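You operate a simulated robot arm through the tools that you are given. There is no shell and no other tool. Be economical: measure what you need, move in short steps, check, and stop when the job is done.

Carry out the task below with a simulated two-armed robot. There is one attempt and no reset: what you move stays moved.

## Task
Take the blue towel from the top of the green table and lay it out flat on the top of the purple-edged table.

The check looks at the end state, three seconds after you hand in, the way a careful person would. Anything else that was tipped, shoved, dropped, spilled or broken makes it a failure. Flat cloth is picked up by pressing the open fingertips on it (5 to 10 N) and closing them slowly along it; thin cloth reads only 2 to 8 mm in the jaws.

## Robot
Two 7-joint arms with two-finger parallel grippers on one trunk, on a base that drives. Base frame: it is fixed to the floor where the robot stands at the start and does not move with it; the origin is under the middle of the robot, x ahead of it, y to its left, z up; the surface under the hand at the start is at about z = 740. Lengths are in mm, angles in rad, forces in N, time in s.
The left shoulder is at the start at [50, 187, 1010], the right one opposite. With the tool pointing down near the work surface each hand reaches from about 100 to 660 mm from the robot's upright axis, wherever it stands, measured 20 degrees to its own side. Places, roughly: top of the purple-edged table [1300, -700, 700]. Payload 3.43 kg a hand.
The tool frame of a hand sits at the grasp point between the pads (the TCP): z along the fingers, y along the line on which they close. The tips reach 30 mm beyond it. Largest opening 94 mm; finger width 28, thickness 10; the body of the gripper, 50 by 96 mm, starts 55 mm behind the TCP.
Orientation is told as [roll, pitch, yaw] about the base's x, y, z axes, in that order, counted from this pose: with the fingers straight down and closing along the base's y, the tool's x points along the base's -x, its y along +y and its z along -z.

## Interface
- The arms move only by the tool servo_tool. It takes "left_deltas", "right_deltas" or both (then of equal length, played together; a hand with none holds still); each is a list of rows, each a list of 7 numbers: the shift along the base's x, y, z in units of 50 mm (1.0 is 50 mm), then the turn, a rotation vector about the base's x, y, z in units of 6 degrees (1.0 is 6 degrees), then the opening, from 0 (shut) to 1 (fully open). In form: [[x, y, z, ax, ay, az, fingers], ...]. A call has 1 to 8 rows; each row shifts and turns the commanded pose from where the row before left it. A call with a number of a shift or a turn outside -1 to 1 is refused whole. Each row takes 0.2 s and may step no farther than 50 mm and 0.15 rad from the row before; otherwise, or with a gripper value out of range, the whole call is refused. Where a pose cannot be reached the arm comes as near as it can. A force on the tool above 40 N (or 10 N above the force at the start of the call, whichever is more), or a blocked arm, ends the call early, and 0.2 s more pass. Each finger travels about 153 mm/s and halts on what it meets, pressing with about 45 N; the grip force reading is that of the motor and also rises with nothing between the fingers. The clock runs only during rows and for 0.2 s after the last one: add rows that do not move to give the fingers time. It gives the time, the measured TCP pose, the force on the tool (base axes), the opening and the grip force at its end, in the units of the frame above (readings bear some noise), with the torque about the TCP (base axes, N m) and any sound that the robot's microphone picked up.
- Cameras (640 x 400 px; columns grow to the right, rows downward): "scene" is now at [146.9, -1.4, 1167.2]; the picture's right is [-0.01, -1.00, 0.00], its down [-0.63, 0.01, -0.78] and it looks along [0.78, -0.01, -0.63] (base axes); focal length 271 px, centre (320, 200). "left" rides on the left gripper at [76, -14, -102] in its tool frame; the picture's right is [0.18, 0.98, 0.00], its down [-0.75, 0.14, -0.64] and it looks along [-0.63, 0.12, 0.77] (tool axes); focal length 243 px, centre (320, 200). "right" rides on the right gripper at [76, 14, -103] in its tool frame; the picture's right is [-0.18, 0.98, 0.00], its down [-0.75, -0.14, -0.64] and it looks along [-0.63, -0.12, 0.77] (tool axes); focal length 243 px, centre (320, 200). There is no depth. A picture from a camera that has moved, and an enlarged one, comes with that camera's place and axes in the base frame and with its lens.
- camera(camera): a new picture of that camera. The clock stands still meanwhile.
- move_column(by): slides the trunk up (or, below 0, down) by that many mm; the arms and the scene camera ride with it, the base frame stays. It gives what a move gives, with no picture.
- drive_base(legs): drives the robot by 1 to 6 legs, each [ahead, left, turn to the left] in mm, mm and rad, along the robot's own axes; the way and the turn of a leg run together, so that a leg with both is an arc; at most 1500 mm and 3.142 rad a leg. The arms and the cameras ride along, it lands a little off, and it stops where it bumps. It gives what a move gives.
- aim_head(pan, tilt): turns the head with the scene camera to pan (to the left, within 1.396 rad either way) and tilt (down, from -0.506 to 1.204), counted from straight ahead of the robot. It gives what a move gives.
- close_up(camera, box): a new picture of the part [left, top, right, bottom] of that camera's present view, enlarged. The clock stands still meanwhile.
- finish_job(): hands the job in; it is judged then, once.

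Work in short steps. Places have to be worked out from the pictures, the camera data and where the tool is seen: move nearer, look again, correct. Check each grasp and each placing, and mend what went wrong. You have 120 turns and 108 pictures in all, those below and enlarged ones among them. Open the grippers and draw the arms clear of the work before you hand the job in, unless the task says otherwise; then end with one line.

The tools are called as a command line: name --argument value ..., lists and objects as JSON in quotes. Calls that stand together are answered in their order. servo_tool: Moves the arms, as the interface text tells. Its arguments: {"type":"object","properties":{"left_deltas":{"type":"array","items":{"type":"array","items":{"type":"number"}}},"right_deltas":{"type":"array","items":{"type":"array","items":{"type":"number"}}}},"required":[]} The other tools are called the same way: move_column (by) slides the trunk up or down; drive_base (legs) drives the base; aim_head (pan, tilt) turns the head that bears the scene camera; camera (camera) takes a picture; close_up (camera, box) takes an enlarged picture of a part of a camera's view; finish_job () hands the job in.

At the start:

```text
clock: 0.0
left_tcp_pos: [513.2, 212.2, 936.6]
left_ee_rot: [0.001, 0.001, 0.0]
left_force: [-0.1, 0.3, 0.1]
left_torque: [0.02, 0.01, 0.03]
left_width: 94.1
left_grasp_force: 0.0
right_tcp_pos: [414.0, -212.2, 932.9]
right_ee_rot: [0.001, 0.0, -0.001]
right_force: [-0.4, -0.8, 0.6]
right_torque: [0.02, 0.03, 0.01]
right_width: 94.0
right_grasp_force: 0.0
trunk travel left (down, up): [-225.0, 207.0]
robot x, y, heading: [2.6, 1.1, 0.006]
head pan, tilt: [-0.012, 0.681]
```

scene: 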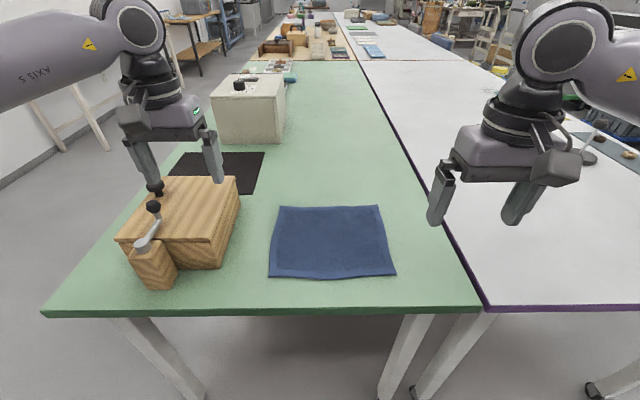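
right: 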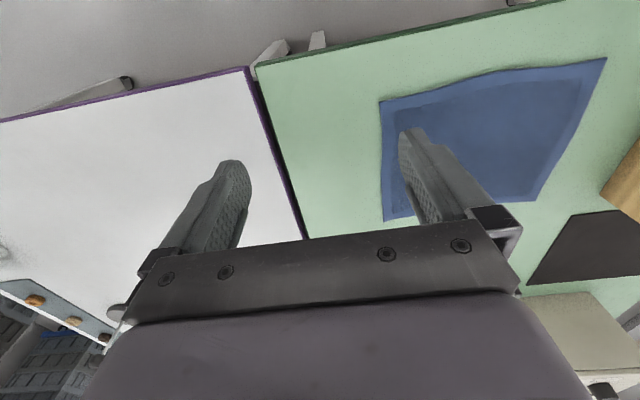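
left: 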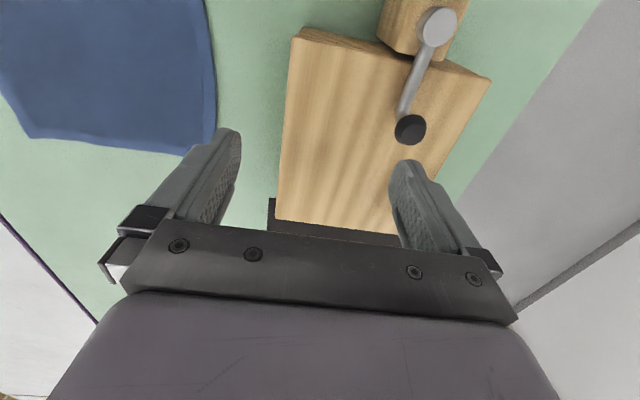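

The towel lies at about x 450–655, y -150..90 on the green table, and the white purple-edged table adjoins it on the right. I'll look to the right to see the free space there.

aim_head --pan -0.7 --tilt 0.75

camera --camera "scene"

close_up --camera "right" --box '[340, 40, 640, 230]'

```text
clock: 1.1
left_tcp_pos: [513.8, 211.4, 936.1]
left_ee_rot: [-0.001, 0.0, 0.0]
left_force: [0.2, -0.3, 0.2]
left_torque: [0.0, 0.0, -0.02]
left_width: 93.7
left_grasp_force: 0.1
right_tcp_pos: [414.0, -212.1, 932.5]
right_ee_rot: [0.0, 0.0, -0.001]
right_force: [0.1, 0.1, -1.1]
right_torque: [-0.01, 0.0, -0.04]
right_width: 94.0
right_grasp_force: 0.0
trunk travel left (down, up): [-225.0, 207.0]
robot x, y, heading: [2.6, 1.4, -0.001]
head pan, tilt: [-0.7, 0.75]
```

```text
104 pictures are left
camera scene: at [124.6, -53.6, 1161.3], right [-0.64, -0.77, 0.0], down [-0.52, 0.44, -0.73], along [0.56, -0.47, -0.68], focal length 271 px, centre (320, 200)
```

scene: 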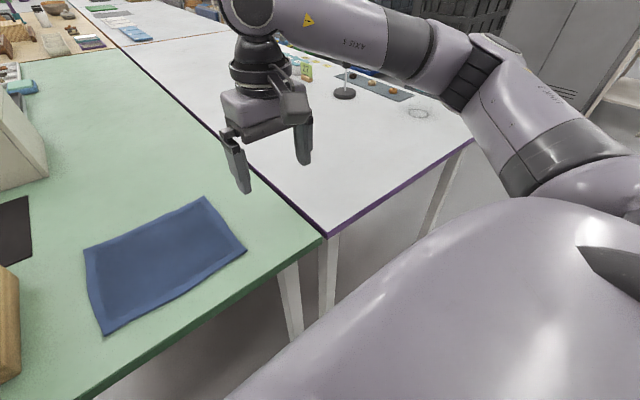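

```text
2.11 times, centred on (490, 135) of right
camera zoom: at [337.8, -196.8, 1036.5], right [0.19, 0.98, 0.0], down [0.75, -0.14, 0.64], along [0.63, -0.12, -0.77], focal length 511 px, centre (-38, 337)
```

zoom: 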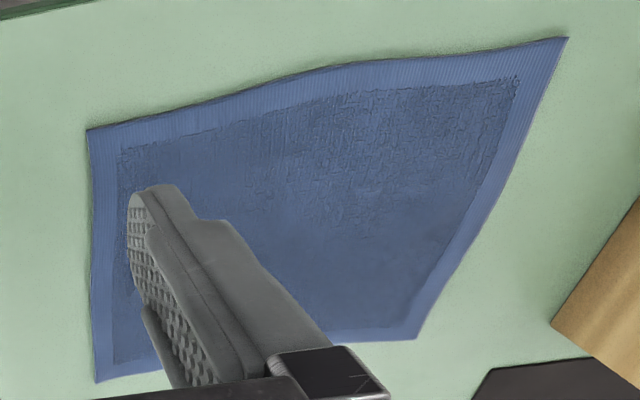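

The towel is a single layer with a hem; the tables adjoin (white front-left corner about [385,-285]). Plan: pinch the two near corners, lift, drive sideways to the right, and lay while drawing back. First I bring both hands above the near corners, well above the surface.

aim_head --pan 0 --tilt 0.8

servo_tool --left_deltas '[[-0.3, -0.96, 0, 0, 0, 0, 0.35], [-0.3, -0.96, 0, 0, 0, 0, 0.35], [-0.3, -0.96, 0, 0, 0, 0, 0.35], [0, 0, -0.8, 0, 0, 0, 0.35], [0, 0, -0.8, 0, 0, 0, 0.35], [0, 0, -0.7, 0, 0, 0, 0.35], [0, 0, 0, 0, 0, 0, 0.35]]' --right_deltas '[[0.37, 0.56, 0, 0, 0, 0, 0.35], [0.37, 0.56, 0, 0, 0, 0, 0.35], [0.37, 0.56, 0, 0, 0, 0, 0.35], [0, 0, -0.8, 0, 0, 0, 0.35], [0, 0, -0.8, 0, 0, 0, 0.35], [0, 0, -0.63, 0, 0, 0, 0.35], [0, 0, 0, 0, 0, 0, 0.35]]'

camera --camera "scene"

camera --camera "right"

camera --camera "left"

```text
clock: 2.1
left_tcp_pos: [514.6, 212.7, 936.9]
left_ee_rot: [0.0, 0.0, 0.0]
left_force: [-0.1, -0.3, -0.1]
left_torque: [0.01, -0.02, 0.01]
left_width: 94.1
left_grasp_force: 0.0
right_tcp_pos: [413.6, -210.8, 933.1]
right_ee_rot: [0.0, 0.0, 0.0]
right_force: [0.5, 0.3, -0.4]
right_torque: [-0.02, -0.01, 0.01]
right_width: 94.1
right_grasp_force: 0.1
trunk travel left (down, up): [-225.0, 207.0]
robot x, y, heading: [-0.5, 2.5, -0.001]
head pan, tilt: [0.0, 0.799]
```

```text
refused: row 1 steps farther than a row can; nothing moved
```

```text
102 pictures are left
camera scene: at [141.9, -0.4, 1157.3], right [0.0, -1.0, 0.0], down [-0.72, 0.0, -0.7], along [0.7, 0.0, -0.72], focal length 271 px, centre (320, 200)
```

scene: 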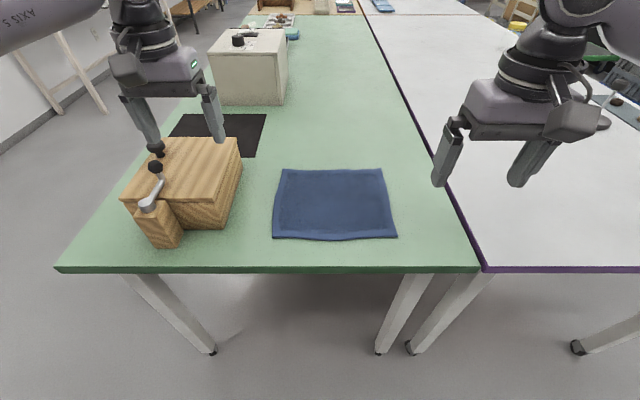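

```text
101 pictures are left
camera right: at [337.8, -196.8, 1036.5], right [0.19, 0.98, 0.0], down [0.75, -0.14, 0.64], along [0.63, -0.12, -0.77], focal length 243 px, centre (320, 200)
```

right: 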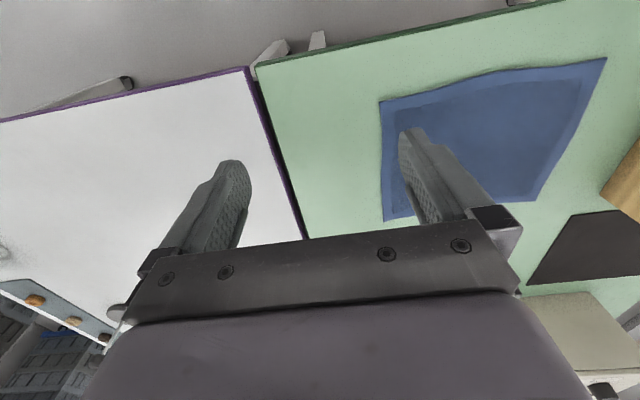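

```text
100 pictures are left
camera left: at [437.3, 198.2, 1039.5], right [-0.18, 0.98, 0.0], down [0.75, 0.14, 0.64], along [0.63, 0.12, -0.77], focal length 243 px, centre (320, 200)
```

left: 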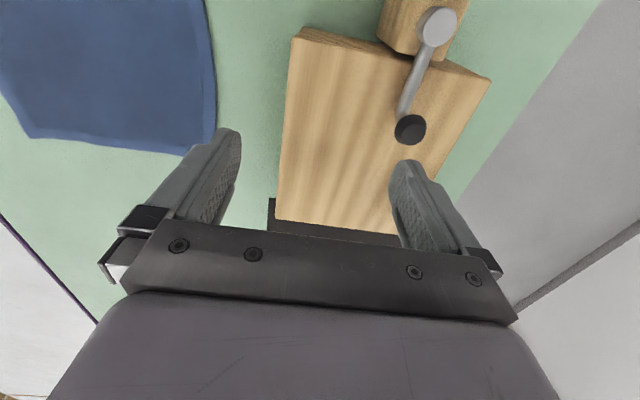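

The row was slightly too long; corners re-measured at about [445,88] and [452,-146]. I resend with smaller rows.

servo_tool --left_deltas '[[-0.22, -0.72, 0, 0, 0, 0, 0.35], [-0.22, -0.72, 0, 0, 0, 0, 0.35], [-0.22, -0.72, 0, 0, 0, 0, 0.35], [-0.22, -0.72, 0, 0, 0, 0, 0.35], [0, 0, -0.8, 0, 0, 0, 0.35], [0, 0, -0.8, 0, 0, 0, 0.35], [0, 0, -0.7, 0, 0, 0, 0.35], [0, 0, 0, 0, 0, 0, 0.35]]' --right_deltas '[[0.28, 0.42, 0, 0, 0, 0, 0.35], [0.28, 0.42, 0, 0, 0, 0, 0.35], [0.28, 0.42, 0, 0, 0, 0, 0.35], [0.28, 0.42, 0, 0, 0, 0, 0.35], [0, 0, -0.8, 0, 0, 0, 0.35], [0, 0, -0.8, 0, 0, 0, 0.35], [0, 0, -0.63, 0, 0, 0, 0.35], [0, 0, 0, 0, 0, 0, 0.35]]'

camera --camera "scene"

camera --camera "right"

camera --camera "left"

```text
clock: 3.9
left_tcp_pos: [470.6, 69.3, 819.3]
left_ee_rot: [0.001, 0.001, 0.0]
left_force: [0.2, -1.2, 0.2]
left_torque: [0.01, -0.01, -0.01]
left_width: 33.0
left_grasp_force: 0.1
right_tcp_pos: [470.2, -127.9, 823.7]
right_ee_rot: [0.0, -0.001, 0.001]
right_force: [0.0, -0.7, 1.0]
right_torque: [0.03, -0.03, 0.02]
right_width: 33.1
right_grasp_force: 0.1
trunk travel left (down, up): [-225.0, 207.0]
robot x, y, heading: [-3.6, -2.1, -0.003]
head pan, tilt: [0.0, 0.799]
```

```text
99 pictures are left
camera scene: at [141.9, -0.3, 1157.3], right [0.0, -1.0, 0.0], down [-0.72, 0.0, -0.7], along [0.7, 0.0, -0.72], focal length 271 px, centre (320, 200)
```

scene: 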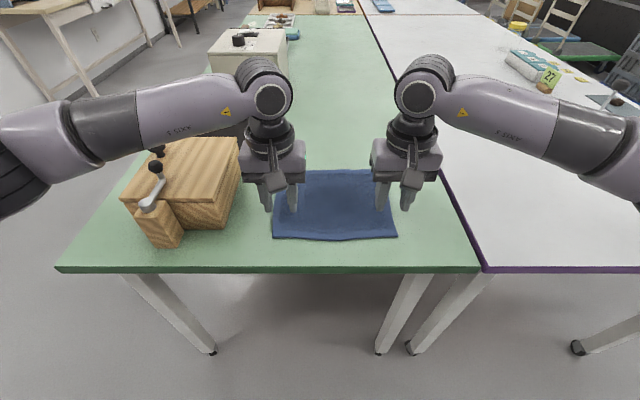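

```text
98 pictures are left
camera right: at [393.4, -112.5, 926.8], right [0.18, 0.98, 0.0], down [0.75, -0.14, 0.64], along [0.63, -0.12, -0.77], focal length 243 px, centre (320, 200)
```

right: 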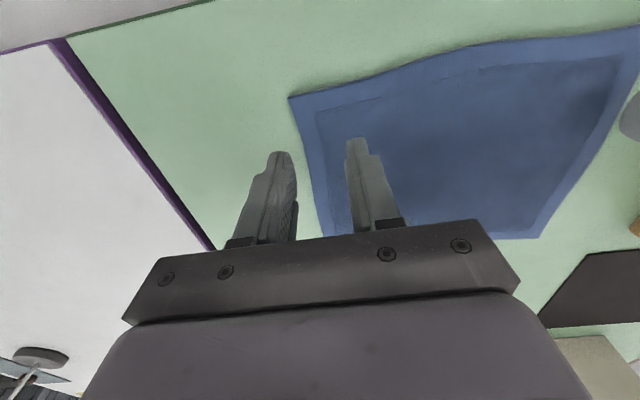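

```text
97 pictures are left
camera left: at [394.4, 55.7, 923.8], right [-0.18, 0.98, 0.0], down [0.75, 0.14, 0.64], along [0.63, 0.12, -0.77], focal length 243 px, centre (320, 200)
```

left: 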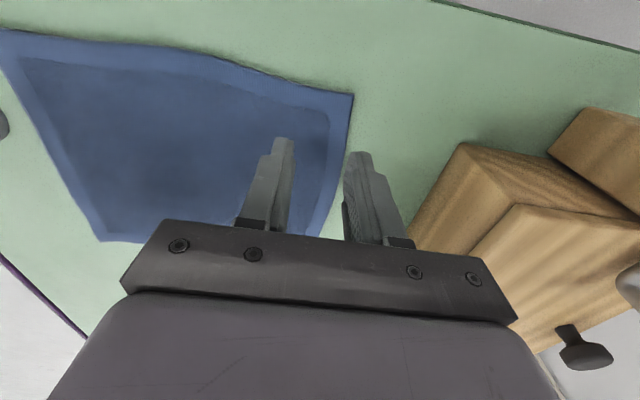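

Corners confirmed at about [445,-145] and [444,89]. I shift inward a bit to x=460, y=-113 / 56 and come down to just above the cloth.

servo_tool --left_deltas '[[-0.2, -0.26, 0, 0, 0, 0, 0.32], [0, 0, -0.4, 0, 0, 0, 0.32], [0, 0, -0.4, 0, 0, 0, 0.32], [0, 0, 0, 0, 0, 0, 0.32]]' --right_deltas '[[-0.2, 0.3, 0, 0, 0, 0, 0.32], [0, 0, -0.4, 0, 0, 0, 0.32], [0, 0, -0.48, 0, 0, 0, 0.32], [0, 0, 0, 0, 0, 0, 0.32]]'

servo_tool --left_deltas '[[0, 0, -0.06, 0, 0, 0, 0.32], [0, 0, -0.06, 0, 0, 0, 0.32], [0, 0, 0, 0, 0, 0, 0.32]]' --right_deltas '[[0, 0, -0.06, 0, 0, 0, 0.32], [0, 0, -0.06, 0, 0, 0, 0.32], [0, 0, 0, 0, 0, 0, 0.32]]'

```text
clock: 4.9
left_tcp_pos: [460.4, 55.4, 780.5]
left_ee_rot: [-0.001, 0.001, -0.001]
left_force: [0.3, 0.8, 0.1]
left_torque: [-0.01, 0.0, 0.01]
left_width: 30.2
left_grasp_force: 0.2
right_tcp_pos: [460.9, -112.2, 777.5]
right_ee_rot: [0.001, 0.0, -0.003]
right_force: [0.0, 1.6, 0.7]
right_torque: [0.02, -0.01, 0.02]
right_width: 30.1
right_grasp_force: 0.0
trunk travel left (down, up): [-225.0, 207.0]
robot x, y, heading: [-1.1, -1.3, 0.006]
head pan, tilt: [0.0, 0.799]
```

```text
clock: 5.7
left_tcp_pos: [458.9, 55.9, 775.7]
left_ee_rot: [0.001, -0.001, -0.002]
left_force: [-0.1, 0.0, -0.3]
left_torque: [0.02, -0.04, -0.02]
left_width: 30.0
left_grasp_force: 0.1
right_tcp_pos: [459.7, -112.0, 773.7]
right_ee_rot: [0.003, -0.003, -0.001]
right_force: [-0.4, -1.9, 11.3]
right_torque: [-0.03, 0.02, 0.0]
right_width: 30.1
right_grasp_force: 0.1
trunk travel left (down, up): [-225.0, 207.0]
robot x, y, heading: [-3.4, 0.8, 0.001]
head pan, tilt: [0.0, 0.799]
```

Right hand presses with 11 N at z≈773.7; the left still hovers. I lower the left about 3 mm and raise the right by half a mm.

servo_tool --left_deltas '[[0, 0, -0.04, 0, 0, 0, 0.32], [0, 0, -0.02, 0, 0, 0, 0.32], [0, 0, 0, 0, 0, 0, 0.32]]' --right_deltas '[[0, 0, 0.01, 0, 0, 0, 0.32], [0, 0, 0, 0, 0, 0, 0.32], [0, 0, 0, 0, 0, 0, 0.32]]'

```text
clock: 6.5
left_tcp_pos: [458.9, 55.8, 773.6]
left_ee_rot: [0.0, -0.002, 0.002]
left_force: [0.9, 1.7, 6.1]
left_torque: [0.09, 0.05, 0.03]
left_width: 29.9
left_grasp_force: 0.1
right_tcp_pos: [460.1, -111.9, 773.6]
right_ee_rot: [0.003, -0.003, -0.003]
right_force: [1.0, 1.9, 11.8]
right_torque: [0.06, -0.01, 0.02]
right_width: 29.9
right_grasp_force: 0.0
trunk travel left (down, up): [-225.0, 207.0]
robot x, y, heading: [1.2, 1.5, 0.001]
head pan, tilt: [0.0, 0.799]
```

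Both press now (6 and 12 N). I close slowly on both hands.

servo_tool --left_deltas '[[0, 0, 0, 0, 0, 0, 0.27], [0, 0, 0, 0, 0, 0, 0.22], [0, 0, 0, 0, 0, 0, 0.17], [0, 0, 0, 0, 0, 0, 0.12], [0, 0, 0, 0, 0, 0, 0.07], [0, 0, 0, 0, 0, 0, 0.03], [0, 0, 0, 0, 0, 0, 0.0], [0, 0, 0, 0, 0, 0, 0.0]]' --right_deltas '[[0, 0, 0.02, 0, 0, 0, 0.27], [0, 0, 0, 0, 0, 0, 0.22], [0, 0, 0, 0, 0, 0, 0.17], [0, 0, 0, 0, 0, 0, 0.12], [0, 0, 0, 0, 0, 0, 0.07], [0, 0, 0, 0, 0, 0, 0.03], [0, 0, 0, 0, 0, 0, 0.0], [0, 0, 0, 0, 0, 0, 0.0]]'

camera --camera "scene"

```text
clock: 8.3
left_tcp_pos: [457.8, 54.0, 773.5]
left_ee_rot: [-0.002, -0.001, -0.002]
left_force: [0.5, -13.8, 10.6]
left_torque: [-0.44, -0.05, 0.06]
left_width: 3.5
left_grasp_force: 38.1
right_tcp_pos: [459.3, -111.6, 773.4]
right_ee_rot: [0.003, -0.002, 0.0]
right_force: [-0.5, 13.3, 4.8]
right_torque: [0.36, -0.02, -0.04]
right_width: 3.5
right_grasp_force: 37.5
trunk travel left (down, up): [-225.0, 207.0]
robot x, y, heading: [0.0, -1.1, -0.003]
head pan, tilt: [0.0, 0.799]
```

```text
96 pictures are left
camera scene: at [140.9, -0.4, 1157.5], right [0.0, -1.0, 0.0], down [-0.72, 0.0, -0.7], along [0.7, 0.0, -0.72], focal length 271 px, centre (320, 200)
```

scene: 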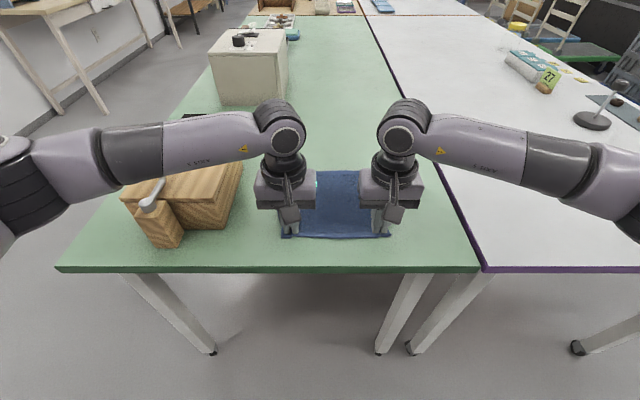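

Both hands read 3.5 mm with the cloth taut between them – a good pinch. I relax the tension slightly and lift 240 mm.

servo_tool --left_deltas '[[0, -0.08, 0.3, 0, 0, 0, 0], [0, 0, 0.6, 0, 0, 0, 0], [0, 0, 0.8, 0, 0, 0, 0], [0, 0, 0.8, 0, 0, 0, 0], [0, 0, 0.8, 0, 0, 0, 0], [0, 0, 0.8, 0, 0, 0, 0], [0, 0, 0.7, 0, 0, 0, 0], [0, 0, 0, 0, 0, 0, 0]]' --right_deltas '[[0, 0.08, 0.3, 0, 0, 0, 0], [0, 0, 0.6, 0, 0, 0, 0], [0, 0, 0.8, 0, 0, 0, 0], [0, 0, 0.8, 0, 0, 0, 0], [0, 0, 0.8, 0, 0, 0, 0], [0, 0, 0.8, 0, 0, 0, 0], [0, 0, 0.7, 0, 0, 0, 0], [0, 0, 0, 0, 0, 0, 0]]'

camera --camera "scene"

```text
clock: 10.1
left_tcp_pos: [460.5, 51.6, 1011.4]
left_ee_rot: [-0.001, 0.0, 0.0]
left_force: [-0.6, -3.5, -0.1]
left_torque: [-0.1, -0.04, 0.07]
left_width: 3.7
left_grasp_force: 38.0
right_tcp_pos: [461.8, -109.5, 1014.3]
right_ee_rot: [0.0, -0.001, 0.0]
right_force: [-0.6, 4.2, 0.1]
right_torque: [0.11, 0.0, -0.02]
right_width: 3.6
right_grasp_force: 38.0
trunk travel left (down, up): [-225.0, 207.0]
robot x, y, heading: [-0.1, -0.3, 0.002]
head pan, tilt: [0.0, 0.799]
```

```text
95 pictures are left
camera scene: at [141.9, -0.3, 1157.2], right [0.0, -1.0, 0.0], down [-0.72, 0.0, -0.7], along [0.7, 0.0, -0.72], focal length 271 px, centre (320, 200)
```

scene: 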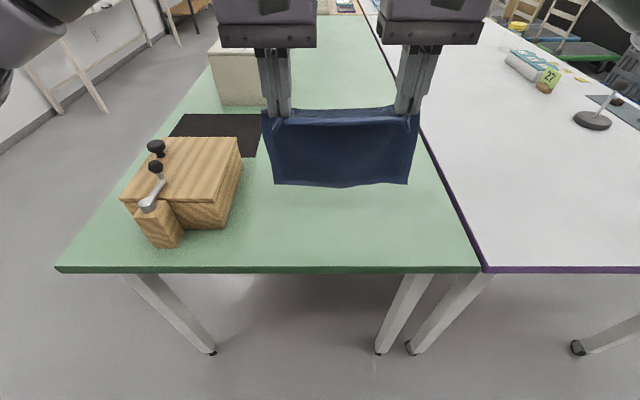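

The towel hangs well from both hands. I drive sideways to the right by 440 mm in two legs.

drive_base --legs '[[0, -220, 0], [0, -220, 0]]'

camera --camera "scene"

```text
clock: 14.8
left_tcp_pos: [460.2, -385.8, 1011.0]
left_ee_rot: [0.0, 0.0, -0.004]
left_force: [0.4, -4.9, -0.2]
left_torque: [-0.11, 0.02, 0.0]
left_width: 3.5
left_grasp_force: 37.9
right_tcp_pos: [461.4, -546.1, 1013.5]
right_ee_rot: [0.0, 0.0, -0.006]
right_force: [-0.2, 4.1, 0.1]
right_torque: [0.08, -0.05, -0.05]
right_width: 3.8
right_grasp_force: 38.5
trunk travel left (down, up): [-225.0, 207.0]
robot x, y, heading: [-0.9, -438.0, -0.005]
head pan, tilt: [0.0, 0.799]
```

```text
94 pictures are left
camera scene: at [141.3, -435.4, 1157.3], right [0.0, -1.0, 0.0], down [-0.72, 0.0, -0.7], along [0.7, 0.0, -0.72], focal length 271 px, centre (320, 200)
```

scene: 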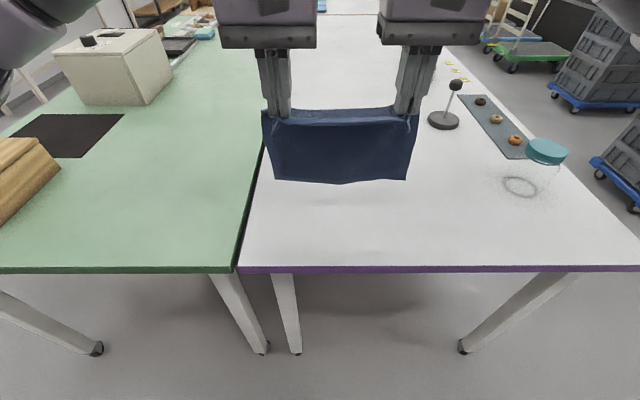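

The towel hangs above the white table, with the jar and lamp well clear. I extend both hands ahead to x≈645 at this height.

servo_tool --left_deltas '[[0.6, 0, 0, 0, 0, 0, 0], [0.6, 0, 0, 0, 0, 0, 0], [0.6, 0, 0, 0, 0, 0, 0], [0.6, 0, 0, 0, 0, 0, 0], [0.6, 0, 0, 0, 0, 0, 0], [0.6, 0, 0, 0, 0, 0, 0], [0, 0, 0, 0, 0, 0, 0]]' --right_deltas '[[0.6, 0, 0, 0, 0, 0, 0], [0.6, 0, 0, 0, 0, 0, 0], [0.6, 0, 0, 0, 0, 0, 0], [0.6, 0, 0, 0, 0, 0, 0], [0.6, 0, 0, 0, 0, 0, 0], [0.6, 0, 0, 0, 0, 0, 0], [0, 0, 0, 0, 0, 0, 0]]'

camera --camera "scene"

camera --camera "right"

```text
clock: 16.2
left_tcp_pos: [578.3, -376.5, 991.2]
left_ee_rot: [-0.022, -0.001, -0.035]
left_force: [1.4, -16.8, 1.0]
left_torque: [-0.56, -0.08, 0.06]
left_width: 3.6
left_grasp_force: 38.8
left hand out of reach, approached as far as the arm can: row 4, 5, 6
right_tcp_pos: [589.2, -544.9, 997.7]
right_ee_rot: [0.023, 0.0, 0.028]
right_force: [-0.8, 16.6, -0.7]
right_torque: [0.51, 0.04, -0.12]
right_width: 3.6
right_grasp_force: 38.4
right hand out of reach, approached as far as the arm can: row 5, 6
trunk travel left (down, up): [-225.0, 207.0]
robot x, y, heading: [-2.7, -434.0, -0.007]
head pan, tilt: [0.0, 0.799]
stopped in row 7 (left hand): the force on the tool passed its limit at 44 N (the readings are from after the stop); the commanded pose is now the measured one
```

```text
93 pictures are left
camera scene: at [141.2, -435.3, 1157.3], right [0.0, -1.0, 0.0], down [-0.72, 0.0, -0.7], along [0.7, 0.0, -0.72], focal length 271 px, centre (320, 200)
```

scene: 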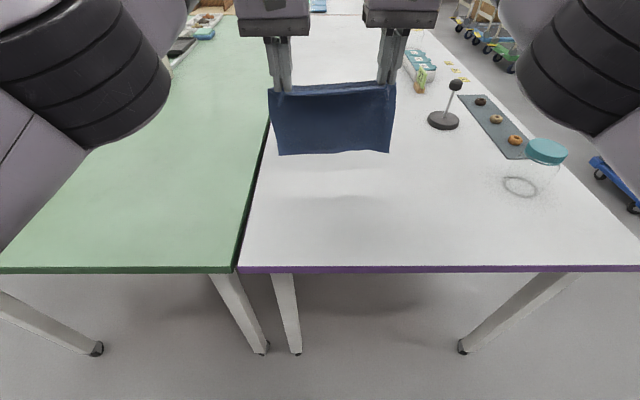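

```text
92 pictures are left
camera right: at [513.3, -534.6, 1101.1], right [0.16, 0.99, 0.02], down [0.76, -0.13, 0.64], along [0.63, -0.08, -0.77], focal length 243 px, centre (320, 200)
```

right: 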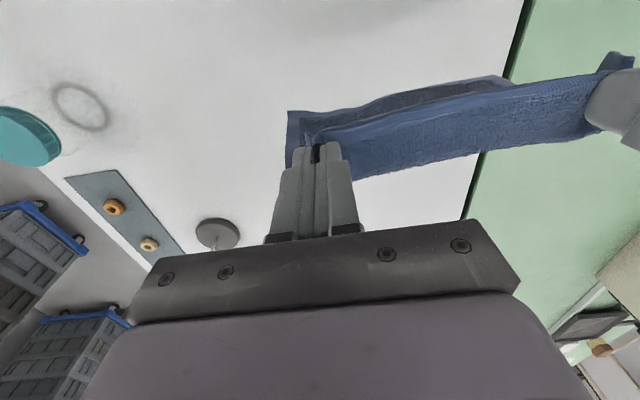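

High up the reach ends near x≈585. I'll draw back a little, re-square the hands, then raise the trunk 200 mm so that the hands work lower relative to the shoulders, where reach is longer.

servo_tool --left_deltas '[[-0.3, -0.12, 0.1, 0.1, 0, 0.16, 0], [-0.1, -0.06, 0.1, 0.1, 0, 0.16, 0], [0, 0, 0, 0, 0, 0, 0]]' --right_deltas '[[-0.4, 0, 0.03, -0.11, 0, -0.13, 0], [-0.2, 0, 0.03, -0.11, 0, -0.13, 0], [0, 0, 0, 0, 0, 0, 0]]'

move_column --by 200

```text
clock: 17.0
left_tcp_pos: [568.3, -385.3, 1004.2]
left_ee_rot: [0.005, 0.001, 0.006]
left_force: [-0.8, -12.9, -0.5]
left_torque: [-0.44, 0.01, 0.03]
left_width: 3.7
left_grasp_force: 38.3
left hand out of reach, approached as far as the arm can: row 1
right_tcp_pos: [562.2, -550.2, 1000.0]
right_ee_rot: [-0.006, 0.001, -0.009]
right_force: [1.2, 12.5, 0.0]
right_torque: [0.39, -0.04, -0.04]
right_width: 3.6
right_grasp_force: 38.0
trunk travel left (down, up): [-225.0, 207.0]
robot x, y, heading: [-3.2, -436.5, -0.004]
head pan, tilt: [0.0, 0.799]
```

```text
clock: 19.2
left_tcp_pos: [568.4, -384.4, 1203.5]
left_ee_rot: [0.006, 0.001, 0.005]
left_force: [-1.1, -13.0, -0.4]
left_torque: [-0.41, 0.05, 0.02]
left_width: 3.5
left_grasp_force: 37.7
right_tcp_pos: [562.6, -550.2, 1199.3]
right_ee_rot: [-0.005, 0.001, -0.007]
right_force: [0.4, 12.6, -0.2]
right_torque: [0.45, -0.02, -0.06]
right_width: 3.9
right_grasp_force: 38.0
trunk travel left (down, up): [-425.0, 7.0]
robot x, y, heading: [2.4, -432.8, -0.004]
head pan, tilt: [0.0, 0.799]
```

Trunk is up. I lower the hands ~190 mm and ease tension by 4 mm.

servo_tool --left_deltas '[[0, 0, -0.74, 0, 0, 0, 0], [0, 0, -0.74, 0, 0, 0, 0], [0, 0, -0.7, 0, 0, 0, 0], [0, 0, -0.7, 0, 0, 0, 0], [0, 0, -0.7, 0, 0, 0, 0], [0, 0, -0.5, 0, 0, 0, 0], [0, 0, 0, 0, 0, 0, 0]]' --right_deltas '[[0.06, 0.08, -0.7, 0, 0, 0, 0], [0.06, 0, -0.7, 0, 0, 0, 0], [0, 0, -0.7, 0, 0, 0, 0], [0, 0, -0.7, 0, 0, 0, 0], [0, 0, -0.7, 0, 0, 0, 0], [0, 0, -0.5, 0, 0, 0, 0], [0, 0, 0, 0, 0, 0, 0]]'

servo_tool --left_deltas '[[0.5, 0, 0, 0, 0, 0, 0], [0.5, 0, 0, 0, 0, 0, 0], [0.5, 0, 0, 0, 0, 0, 0], [0.2, 0, 0, 0, 0, 0, 0], [0, 0, 0, 0, 0, 0, 0], [0, 0, 0, 0, 0, 0, 0]]' --right_deltas '[[0.5, 0, 0, 0, 0, 0, 0], [0.5, 0, 0, 0, 0, 0, 0], [0.5, 0, 0, 0, 0, 0, 0], [0.2, 0, 0, 0, 0, 0, 0], [0, 0, 0, 0, 0, 0, 0], [0, 0, 0, 0, 0, 0, 0]]'

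camera --camera "scene"

```text
clock: 20.8
left_tcp_pos: [595.9, -394.8, 1028.2]
left_ee_rot: [0.007, 0.004, 0.006]
left_force: [0.0, -2.7, -0.5]
left_torque: [-0.12, 0.02, -0.01]
left_width: 3.5
left_grasp_force: 37.5
left hand out of reach, approached as far as the arm can: row 1, 2, 3, 4, 5
right_tcp_pos: [565.6, -546.4, 1000.8]
right_ee_rot: [-0.007, 0.0, -0.009]
right_force: [0.3, 1.7, 0.9]
right_torque: [0.06, -0.02, 0.04]
right_width: 3.6
right_grasp_force: 38.2
trunk travel left (down, up): [-425.0, 7.0]
robot x, y, heading: [-4.0, -435.7, -0.005]
head pan, tilt: [0.0, 0.799]
```

```text
clock: 22.2
left_tcp_pos: [602.2, -381.2, 1026.2]
left_ee_rot: [0.001, 0.001, 0.004]
left_force: [1.4, -17.2, -3.0]
left_torque: [-0.56, -0.03, 0.04]
left_width: 3.9
left_grasp_force: 38.5
left hand out of reach, approached as far as the arm can: row 1, 2, 3, 4
right_tcp_pos: [616.3, -546.1, 1001.3]
right_ee_rot: [-0.002, 0.002, -0.004]
right_force: [-2.3, 18.1, 2.4]
right_torque: [0.62, 0.04, -0.06]
right_width: 3.8
right_grasp_force: 38.3
right hand out of reach, approached as far as the arm can: row 3, 4
trunk travel left (down, up): [-425.0, 7.0]
robot x, y, heading: [-0.5, -435.0, -0.007]
head pan, tilt: [0.0, 0.799]
```

```text
91 pictures are left
camera scene: at [141.3, -435.4, 1357.3], right [0.0, -1.0, 0.0], down [-0.72, 0.0, -0.7], along [0.7, 0.0, -0.72], focal length 271 px, centre (320, 200)
```

scene: 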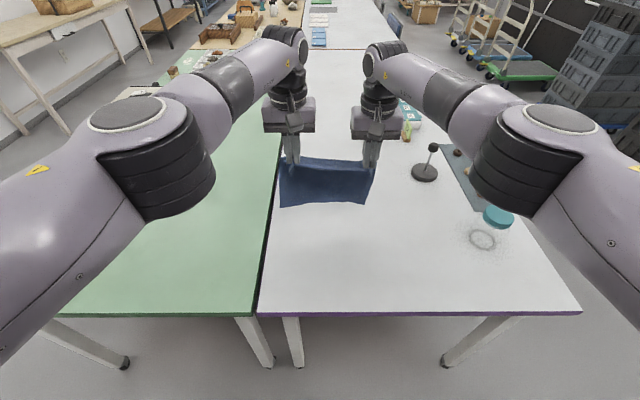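

Left reach ends near x≈600, so I want to move the base slightly ahead. I tilt the head down to see how much room there is between the base and the table.

aim_head --pan 0 --tilt 1.2

camera --camera "scene"

```text
clock: 23.0
left_tcp_pos: [601.7, -380.8, 1025.9]
left_ee_rot: [0.002, 0.005, 0.006]
left_force: [2.3, -19.3, -3.9]
left_torque: [-0.61, -0.09, 0.06]
left_width: 3.6
left_grasp_force: 38.0
right_tcp_pos: [616.1, -545.4, 1000.1]
right_ee_rot: [-0.002, 0.003, -0.004]
right_force: [-1.6, 19.4, 2.8]
right_torque: [0.63, 0.08, -0.02]
right_width: 3.8
right_grasp_force: 38.5
trunk travel left (down, up): [-425.0, 7.0]
robot x, y, heading: [0.2, -431.4, -0.004]
head pan, tilt: [0.0, 1.201]
```

```text
90 pictures are left
camera scene: at [116.6, -435.3, 1329.6], right [0.0, -1.0, 0.0], down [-0.93, 0.0, -0.36], along [0.36, 0.0, -0.93], focal length 271 px, centre (320, 200)
```

scene: 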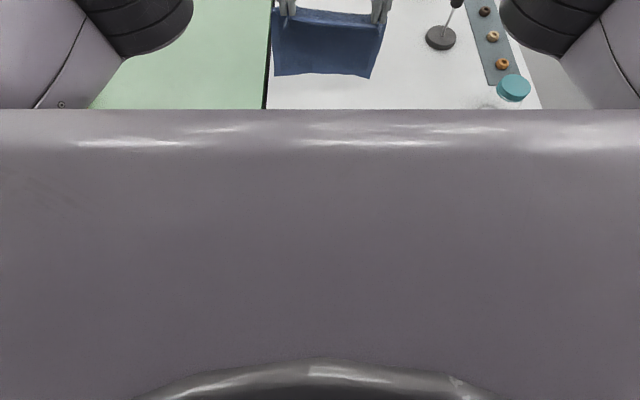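

The body blocks the view, but the chest front lies around x≈200–300, leaving room. I first ease the tension (19 N) by drawing both hands back a little.

servo_tool --left_deltas '[[-0.5, 0, 0, 0, 0, 0, 0], [-0.3, -0.05, 0, 0, 0, 0, 0], [0, 0, 0, 0, 0, 0, 0]]' --right_deltas '[[-0.5, 0.05, 0, 0, 0, 0, 0], [-0.3, 0.05, 0, 0, 0, 0, 0], [0, 0, 0, 0, 0, 0, 0]]'

aim_head --pan 0 --tilt 0.85

```text
clock: 23.4
left_tcp_pos: [602.9, -362.8, 1027.9]
left_ee_rot: [-0.022, 0.003, 0.11]
left_force: [0.2, -14.7, -2.6]
left_torque: [-0.45, 0.01, 0.01]
left_width: 3.6
left_grasp_force: 38.1
right_tcp_pos: [596.9, -529.5, 1004.2]
right_ee_rot: [0.024, -0.006, 0.016]
right_force: [1.4, 14.8, 2.4]
right_torque: [0.46, -0.02, -0.05]
right_width: 3.6
right_grasp_force: 37.9
trunk travel left (down, up): [-425.0, 7.0]
robot x, y, heading: [-1.0, -436.2, -0.0]
head pan, tilt: [0.0, 1.201]
stopped in row 1 (right hand): the force on the tool passed its limit at 45 N (the readings are from after the stop); the commanded pose is now the measured one
```

```text
clock: 24.3
left_tcp_pos: [602.6, -360.9, 1027.5]
left_ee_rot: [-0.02, 0.004, 0.114]
left_force: [-1.3, -22.6, -3.0]
left_torque: [-0.72, 0.05, -0.01]
left_width: 3.7
left_grasp_force: 38.3
right_tcp_pos: [597.7, -531.1, 1003.5]
right_ee_rot: [0.023, -0.002, 0.014]
right_force: [1.2, 23.8, 2.3]
right_torque: [0.75, -0.05, -0.11]
right_width: 3.6
right_grasp_force: 38.2
trunk travel left (down, up): [-425.0, 7.0]
robot x, y, heading: [0.2, -436.6, -0.006]
head pan, tilt: [0.0, 0.85]
```

Commanded poses are re-synced now. In small steps I bring the left hand back, square its yaw, and level with the right.

servo_tool --left_deltas '[[-0.2, -0.12, 0, 0, 0, 0, 0], [-0.2, -0.12, 0, 0, 0, -0.3, 0], [-0.2, -0.12, -0.1, 0.1, 0, -0.4, 0], [-0.2, 0, -0.15, 0.1, 0, -0.4, 0], [0, 0, -0.15, 0, 0, 0, 0], [0, 0, 0, 0, 0, 0, 0]]' --right_deltas '[[-0.1, 0, 0, 0, 0, 0, 0], [-0.2, 0, 0, -0.1, 0, -0.1, 0], [-0.2, 0, 0, -0.1, 0, 0, 0], [-0.2, 0, 0, 0, 0, 0, 0], [0, 0, 0, 0, 0, 0, 0], [0, 0, 0, 0, 0, 0, 0]]'

camera --camera "scene"

```text
clock: 25.7
left_tcp_pos: [563.5, -375.7, 1007.1]
left_ee_rot: [0.008, -0.001, 0.003]
left_force: [-0.2, -3.7, -0.4]
left_torque: [-0.1, 0.01, 0.08]
left_width: 3.7
left_grasp_force: 37.8
right_tcp_pos: [564.1, -536.5, 1003.6]
right_ee_rot: [-0.005, -0.002, 0.0]
right_force: [0.3, 3.7, -0.5]
right_torque: [0.09, -0.01, -0.04]
right_width: 3.5
right_grasp_force: 38.6
trunk travel left (down, up): [-425.0, 7.0]
robot x, y, heading: [-2.3, -437.4, -0.004]
head pan, tilt: [0.0, 0.85]
```

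```text
89 pictures are left
camera scene: at [138.8, -435.5, 1353.3], right [0.0, -1.0, 0.0], down [-0.75, 0.0, -0.66], along [0.66, 0.0, -0.75], focal length 271 px, centre (320, 200)
```

scene: 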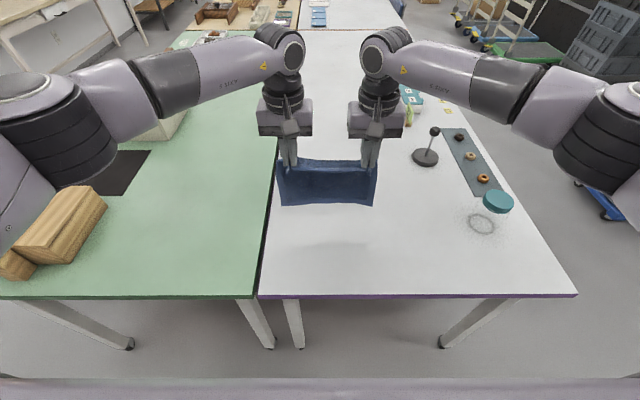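

Both hands are square again with low tension. I drive the base ahead 60 mm and 40 mm right (trunk is up, nothing near).

drive_base --legs '[[30, -20, 0], [30, -20, 0]]'

```text
clock: 27.0
left_tcp_pos: [624.0, -418.1, 1007.2]
left_ee_rot: [0.007, 0.001, 0.003]
left_force: [-0.2, -2.1, -0.7]
left_torque: [-0.07, 0.03, 0.12]
left_width: 3.2
left_grasp_force: 37.8
right_tcp_pos: [624.4, -574.7, 1003.0]
right_ee_rot: [-0.004, -0.002, 0.001]
right_force: [1.3, 1.8, -0.5]
right_torque: [0.06, 0.06, -0.03]
right_width: 3.4
right_grasp_force: 38.4
trunk travel left (down, up): [-425.0, 7.0]
robot x, y, heading: [60.2, -474.0, -0.0]
head pan, tilt: [0.0, 0.85]
```

No bump; hands at x=624. Now extend 20 mm and lower until the free edge nears the table.

servo_tool --left_deltas '[[0, 0, -0.34, 0, 0, 0, 0], [0.2, 0, -0.2, 0, 0, 0, 0], [0.2, 0, 0, 0, 0, 0, 0], [0, 0, 0, 0, 0, 0, 0]]' --right_deltas '[[0, 0, -0.26, 0, 0, 0, 0], [0.2, 0, -0.2, 0, 0, 0, 0], [0.2, 0, 0, 0, 0, 0, 0], [0, 0, 0, 0, 0, 0, 0]]'

camera --camera "scene"

camera --camera "left"

```text
clock: 28.0
left_tcp_pos: [643.9, -417.3, 980.0]
left_ee_rot: [0.005, 0.001, 0.003]
left_force: [0.4, -3.5, -0.9]
left_torque: [-0.1, -0.01, 0.08]
left_width: 3.1
left_grasp_force: 38.0
right_tcp_pos: [642.2, -575.3, 980.3]
right_ee_rot: [-0.006, -0.003, 0.002]
right_force: [-0.3, 3.1, -0.6]
right_torque: [0.08, 0.01, -0.05]
right_width: 3.6
right_grasp_force: 38.1
trunk travel left (down, up): [-425.0, 7.0]
robot x, y, heading: [59.7, -476.3, -0.002]
head pan, tilt: [0.0, 0.85]
```

```text
88 pictures are left
camera scene: at [198.6, -475.7, 1353.3], right [0.0, -1.0, 0.0], down [-0.75, 0.0, -0.66], along [0.66, 0.0, -0.75], focal length 271 px, centre (320, 200)
```

scene: 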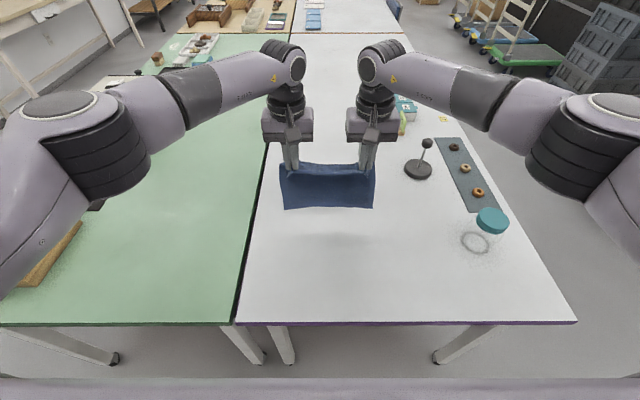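

```text
87 pictures are left
camera left: at [567.6, -431.6, 1083.8], right [-0.19, 0.98, 0.01], down [0.75, 0.14, 0.64], along [0.63, 0.12, -0.77], focal length 243 px, centre (320, 200)
```

left: 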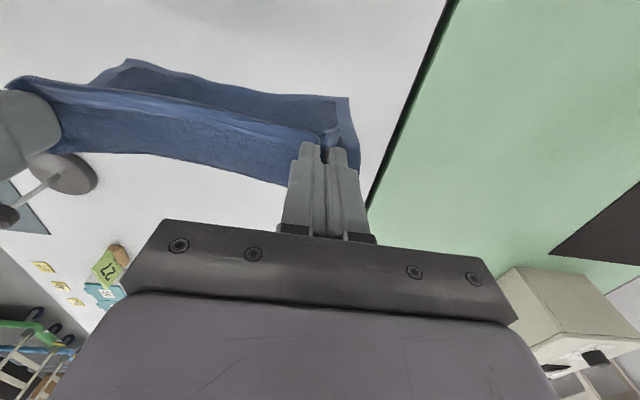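

By triangulation the visible lower edge is still ~80 mm above the table; let me take a closer look at the cloth's shape.

close_up --camera "scene" --box '[240, 130, 420, 260]'

close_up --camera "left" --box '[0, 40, 400, 240]'

```text
3.08 times, centred on (330, 195) of scene
camera zoom: at [198.6, -475.7, 1353.3], right [0.0, -1.0, 0.0], down [-0.75, 0.0, -0.66], along [0.66, 0.0, -0.75], focal length 833 px, centre (289, 215)
```

zoom: 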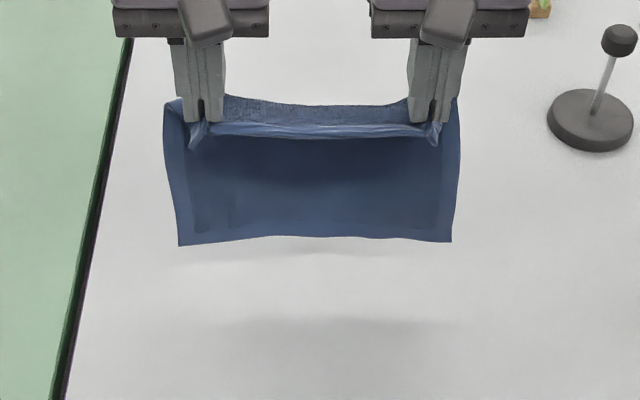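

```text
1.60 times, centred on (200, 140) of left
camera zoom: at [567.6, -431.6, 1083.8], right [-0.19, 0.98, 0.01], down [0.75, 0.14, 0.64], along [0.63, 0.12, -0.77], focal length 388 px, centre (512, 296)
```

zoom: 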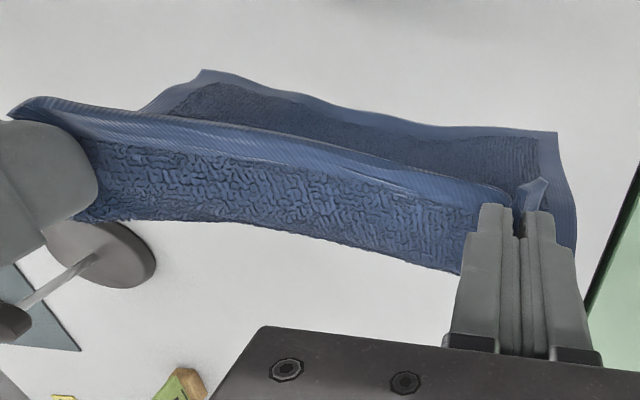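

The pinched strip stands out horizontally and the rest billows down; the free edge is at about x 641, z 815. I lower 70 mm so it just reaches the table, and check.

servo_tool --left_deltas '[[0, 0, -0.35, 0, 0, 0, 0], [0, 0, -0.35, 0, 0, 0, 0], [0, 0, -0.35, 0, 0, 0, 0], [0, 0, -0.35, 0, 0, 0, 0], [0, 0, 0, 0, 0, 0, 0], [0, 0, 0, 0, 0, 0, 0]]' --right_deltas '[[0, 0, -0.35, 0, 0, 0, 0], [0, 0, -0.35, 0, 0, 0, 0], [0, 0, -0.35, 0, 0, 0, 0], [0, 0, -0.35, 0, 0, 0, 0], [0, 0, 0, 0, 0, 0, 0], [0, 0, 0, 0, 0, 0, 0]]'

close_up --camera "scene" --box '[240, 130, 420, 260]'

```text
clock: 29.4
left_tcp_pos: [643.6, -417.1, 911.5]
left_ee_rot: [0.005, 0.0, 0.001]
left_force: [0.1, -2.8, -0.7]
left_torque: [-0.09, -0.01, 0.08]
left_width: 3.2
left_grasp_force: 37.8
right_tcp_pos: [642.9, -575.2, 910.3]
right_ee_rot: [-0.004, -0.004, 0.002]
right_force: [0.2, 3.4, -1.1]
right_torque: [0.05, -0.03, -0.04]
right_width: 3.9
right_grasp_force: 37.8
trunk travel left (down, up): [-425.0, 7.0]
robot x, y, heading: [55.1, -476.0, -0.004]
head pan, tilt: [0.0, 0.85]
```

```text
3.08 times, centred on (330, 195) of scene
camera zoom: at [198.7, -475.8, 1353.2], right [0.0, -1.0, 0.0], down [-0.75, 0.0, -0.66], along [0.66, 0.0, -0.75], focal length 833 px, centre (289, 215)
```

zoom: 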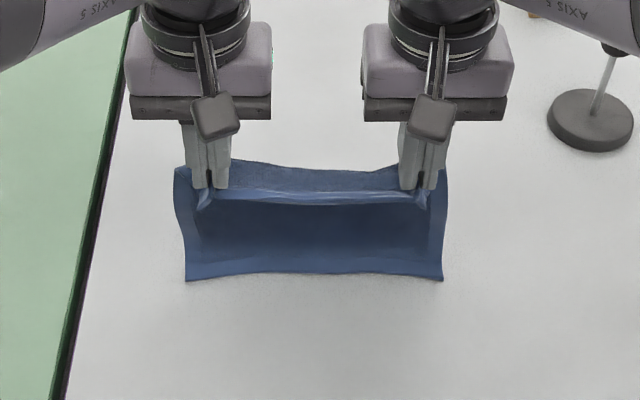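

The free edge is about at the table. I start drawing back toward the robot while lowering slowly.

servo_tool --left_deltas '[[-0.2, 0, -0.15, 0, 0, 0, 0], [-0.3, 0, -0.12, 0, 0, 0, 0], [-0.3, 0, -0.12, 0, 0, 0, 0], [-0.3, 0, -0.1, 0, 0, 0, 0], [-0.3, 0, -0.1, 0, 0, 0, 0], [0, 0, 0, 0, 0, 0, 0]]' --right_deltas '[[-0.2, 0, -0.15, 0, 0, 0, 0], [-0.3, 0, -0.12, 0, 0, 0, 0], [-0.3, 0, -0.12, 0, 0, 0, 0], [-0.3, 0, -0.1, 0, 0, 0, 0], [-0.3, 0, -0.1, 0, 0, 0, 0], [0, 0, 0, 0, 0, 0, 0]]'

close_up --camera "scene" --box '[240, 130, 420, 260]'

camera --camera "left"

```text
clock: 30.8
left_tcp_pos: [573.8, -416.0, 880.5]
left_ee_rot: [0.007, 0.0, 0.002]
left_force: [-0.1, -2.9, -0.2]
left_torque: [-0.11, 0.04, 0.07]
left_width: 3.5
left_grasp_force: 38.0
right_tcp_pos: [571.3, -575.6, 880.3]
right_ee_rot: [-0.004, -0.001, 0.002]
right_force: [-0.2, 2.5, 0.0]
right_torque: [0.06, 0.02, -0.04]
right_width: 3.7
right_grasp_force: 38.0
trunk travel left (down, up): [-425.0, 7.0]
robot x, y, heading: [62.1, -474.8, -0.001]
head pan, tilt: [0.0, 0.85]
```

```text
3.08 times, centred on (330, 195) of scene
camera zoom: at [198.7, -475.7, 1353.2], right [0.0, -1.0, 0.0], down [-0.75, 0.0, -0.66], along [0.66, 0.0, -0.75], focal length 833 px, centre (289, 215)
```

zoom: 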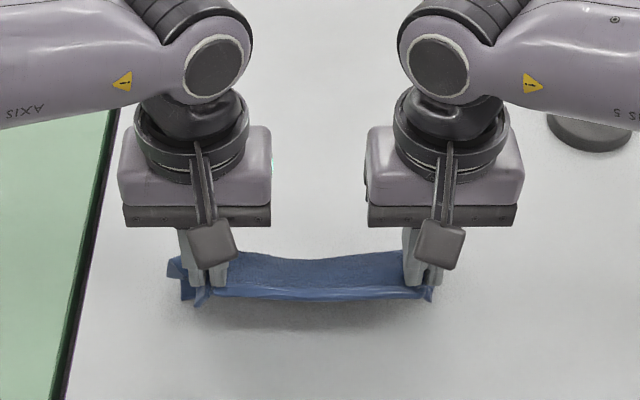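

```text
82 pictures are left
camera left: at [497.6, -432.1, 984.4], right [-0.19, 0.98, 0.01], down [0.75, 0.14, 0.64], along [0.63, 0.12, -0.77], focal length 243 px, centre (320, 200)
```

left: 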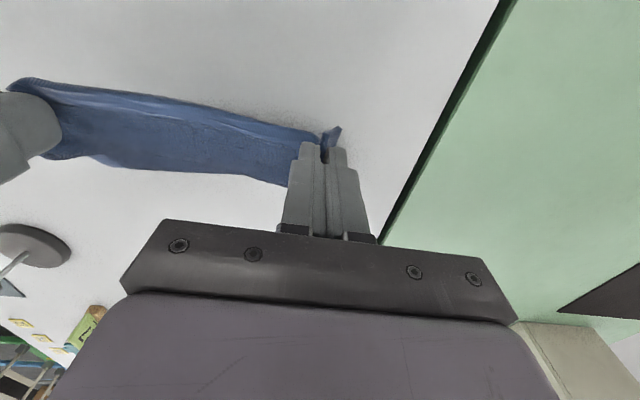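

The cloth unrolls forward with its far edge staying put. I continue back and down along the arc.

servo_tool --left_deltas '[[-0.3, 0, -0.05, 0, 0, 0, 0], [-0.3, 0, -0.08, 0, 0, 0, 0], [-0.3, 0, -0.12, 0, 0, 0, 0], [-0.3, 0, -0.25, 0, 0, 0, 0], [-0.25, 0, -0.3, 0, 0, 0, 0], [-0.2, 0, -0.3, 0, 0, 0, 0], [0, 0, 0, 0, 0, 0, 0]]' --right_deltas '[[-0.3, 0, -0.05, 0, 0, 0, 0], [-0.3, 0, -0.08, 0, 0, 0, 0], [-0.3, 0, -0.12, 0, 0, 0, 0], [-0.3, 0, -0.25, 0, 0, 0, 0], [-0.25, 0, -0.3, 0, 0, 0, 0], [-0.2, 0, -0.3, 0, 0, 0, 0], [0, 0, 0, 0, 0, 0, 0]]'

camera --camera "scene"

camera --camera "left"

camera --camera "right"

```text
clock: 32.4
left_tcp_pos: [489.3, -416.7, 826.0]
left_ee_rot: [0.007, 0.0, 0.004]
left_force: [-0.7, -3.0, -1.0]
left_torque: [-0.11, -0.01, 0.1]
left_width: 3.4
left_grasp_force: 37.5
right_tcp_pos: [489.7, -576.0, 825.0]
right_ee_rot: [-0.003, -0.003, 0.001]
right_force: [0.4, 3.2, -0.1]
right_torque: [0.11, -0.01, -0.04]
right_width: 3.5
right_grasp_force: 37.9
trunk travel left (down, up): [-425.0, 7.0]
robot x, y, heading: [61.8, -469.7, -0.001]
head pan, tilt: [0.0, 0.85]
```

```text
81 pictures are left
camera scene: at [198.6, -475.7, 1353.2], right [0.0, -1.0, 0.0], down [-0.75, 0.0, -0.66], along [0.66, 0.0, -0.75], focal length 271 px, centre (320, 200)
```

scene: 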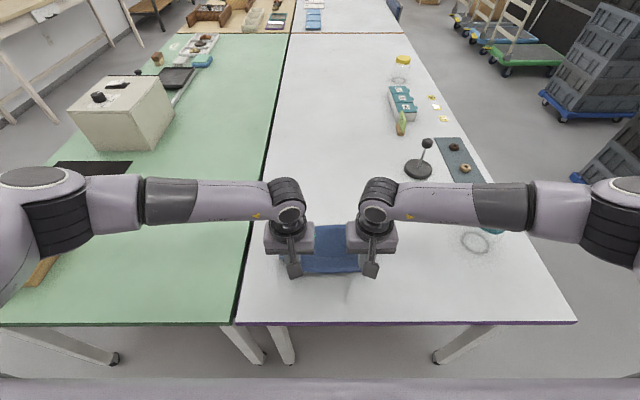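

```text
80 pictures are left
camera left: at [413.4, -432.6, 929.4], right [-0.19, 0.98, 0.01], down [0.75, 0.14, 0.64], along [0.63, 0.12, -0.77], focal length 243 px, centre (320, 200)
```

left: 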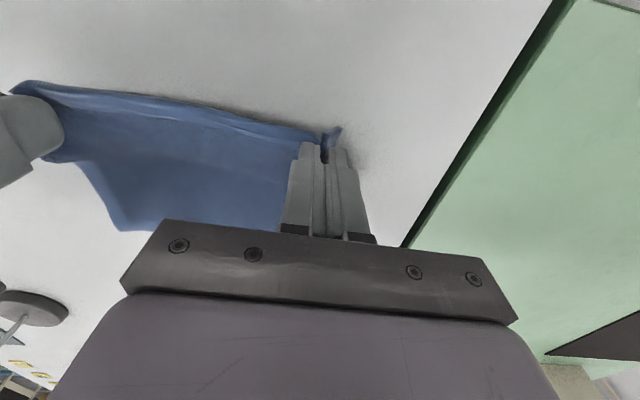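

```text
79 pictures are left
camera right: at [413.7, -560.4, 928.2], right [0.18, 0.98, 0.0], down [0.75, -0.14, 0.64], along [0.63, -0.12, -0.76], focal length 243 px, centre (320, 200)
```

right: 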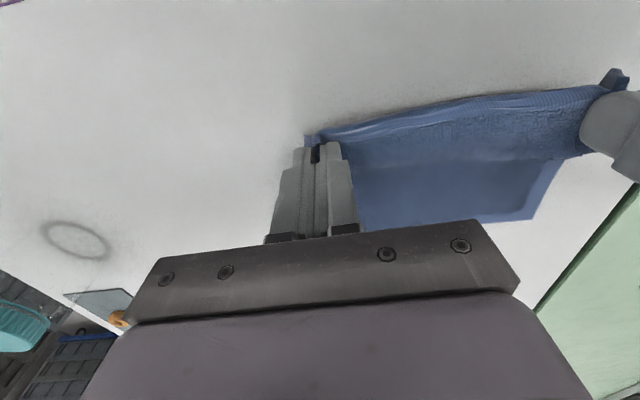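

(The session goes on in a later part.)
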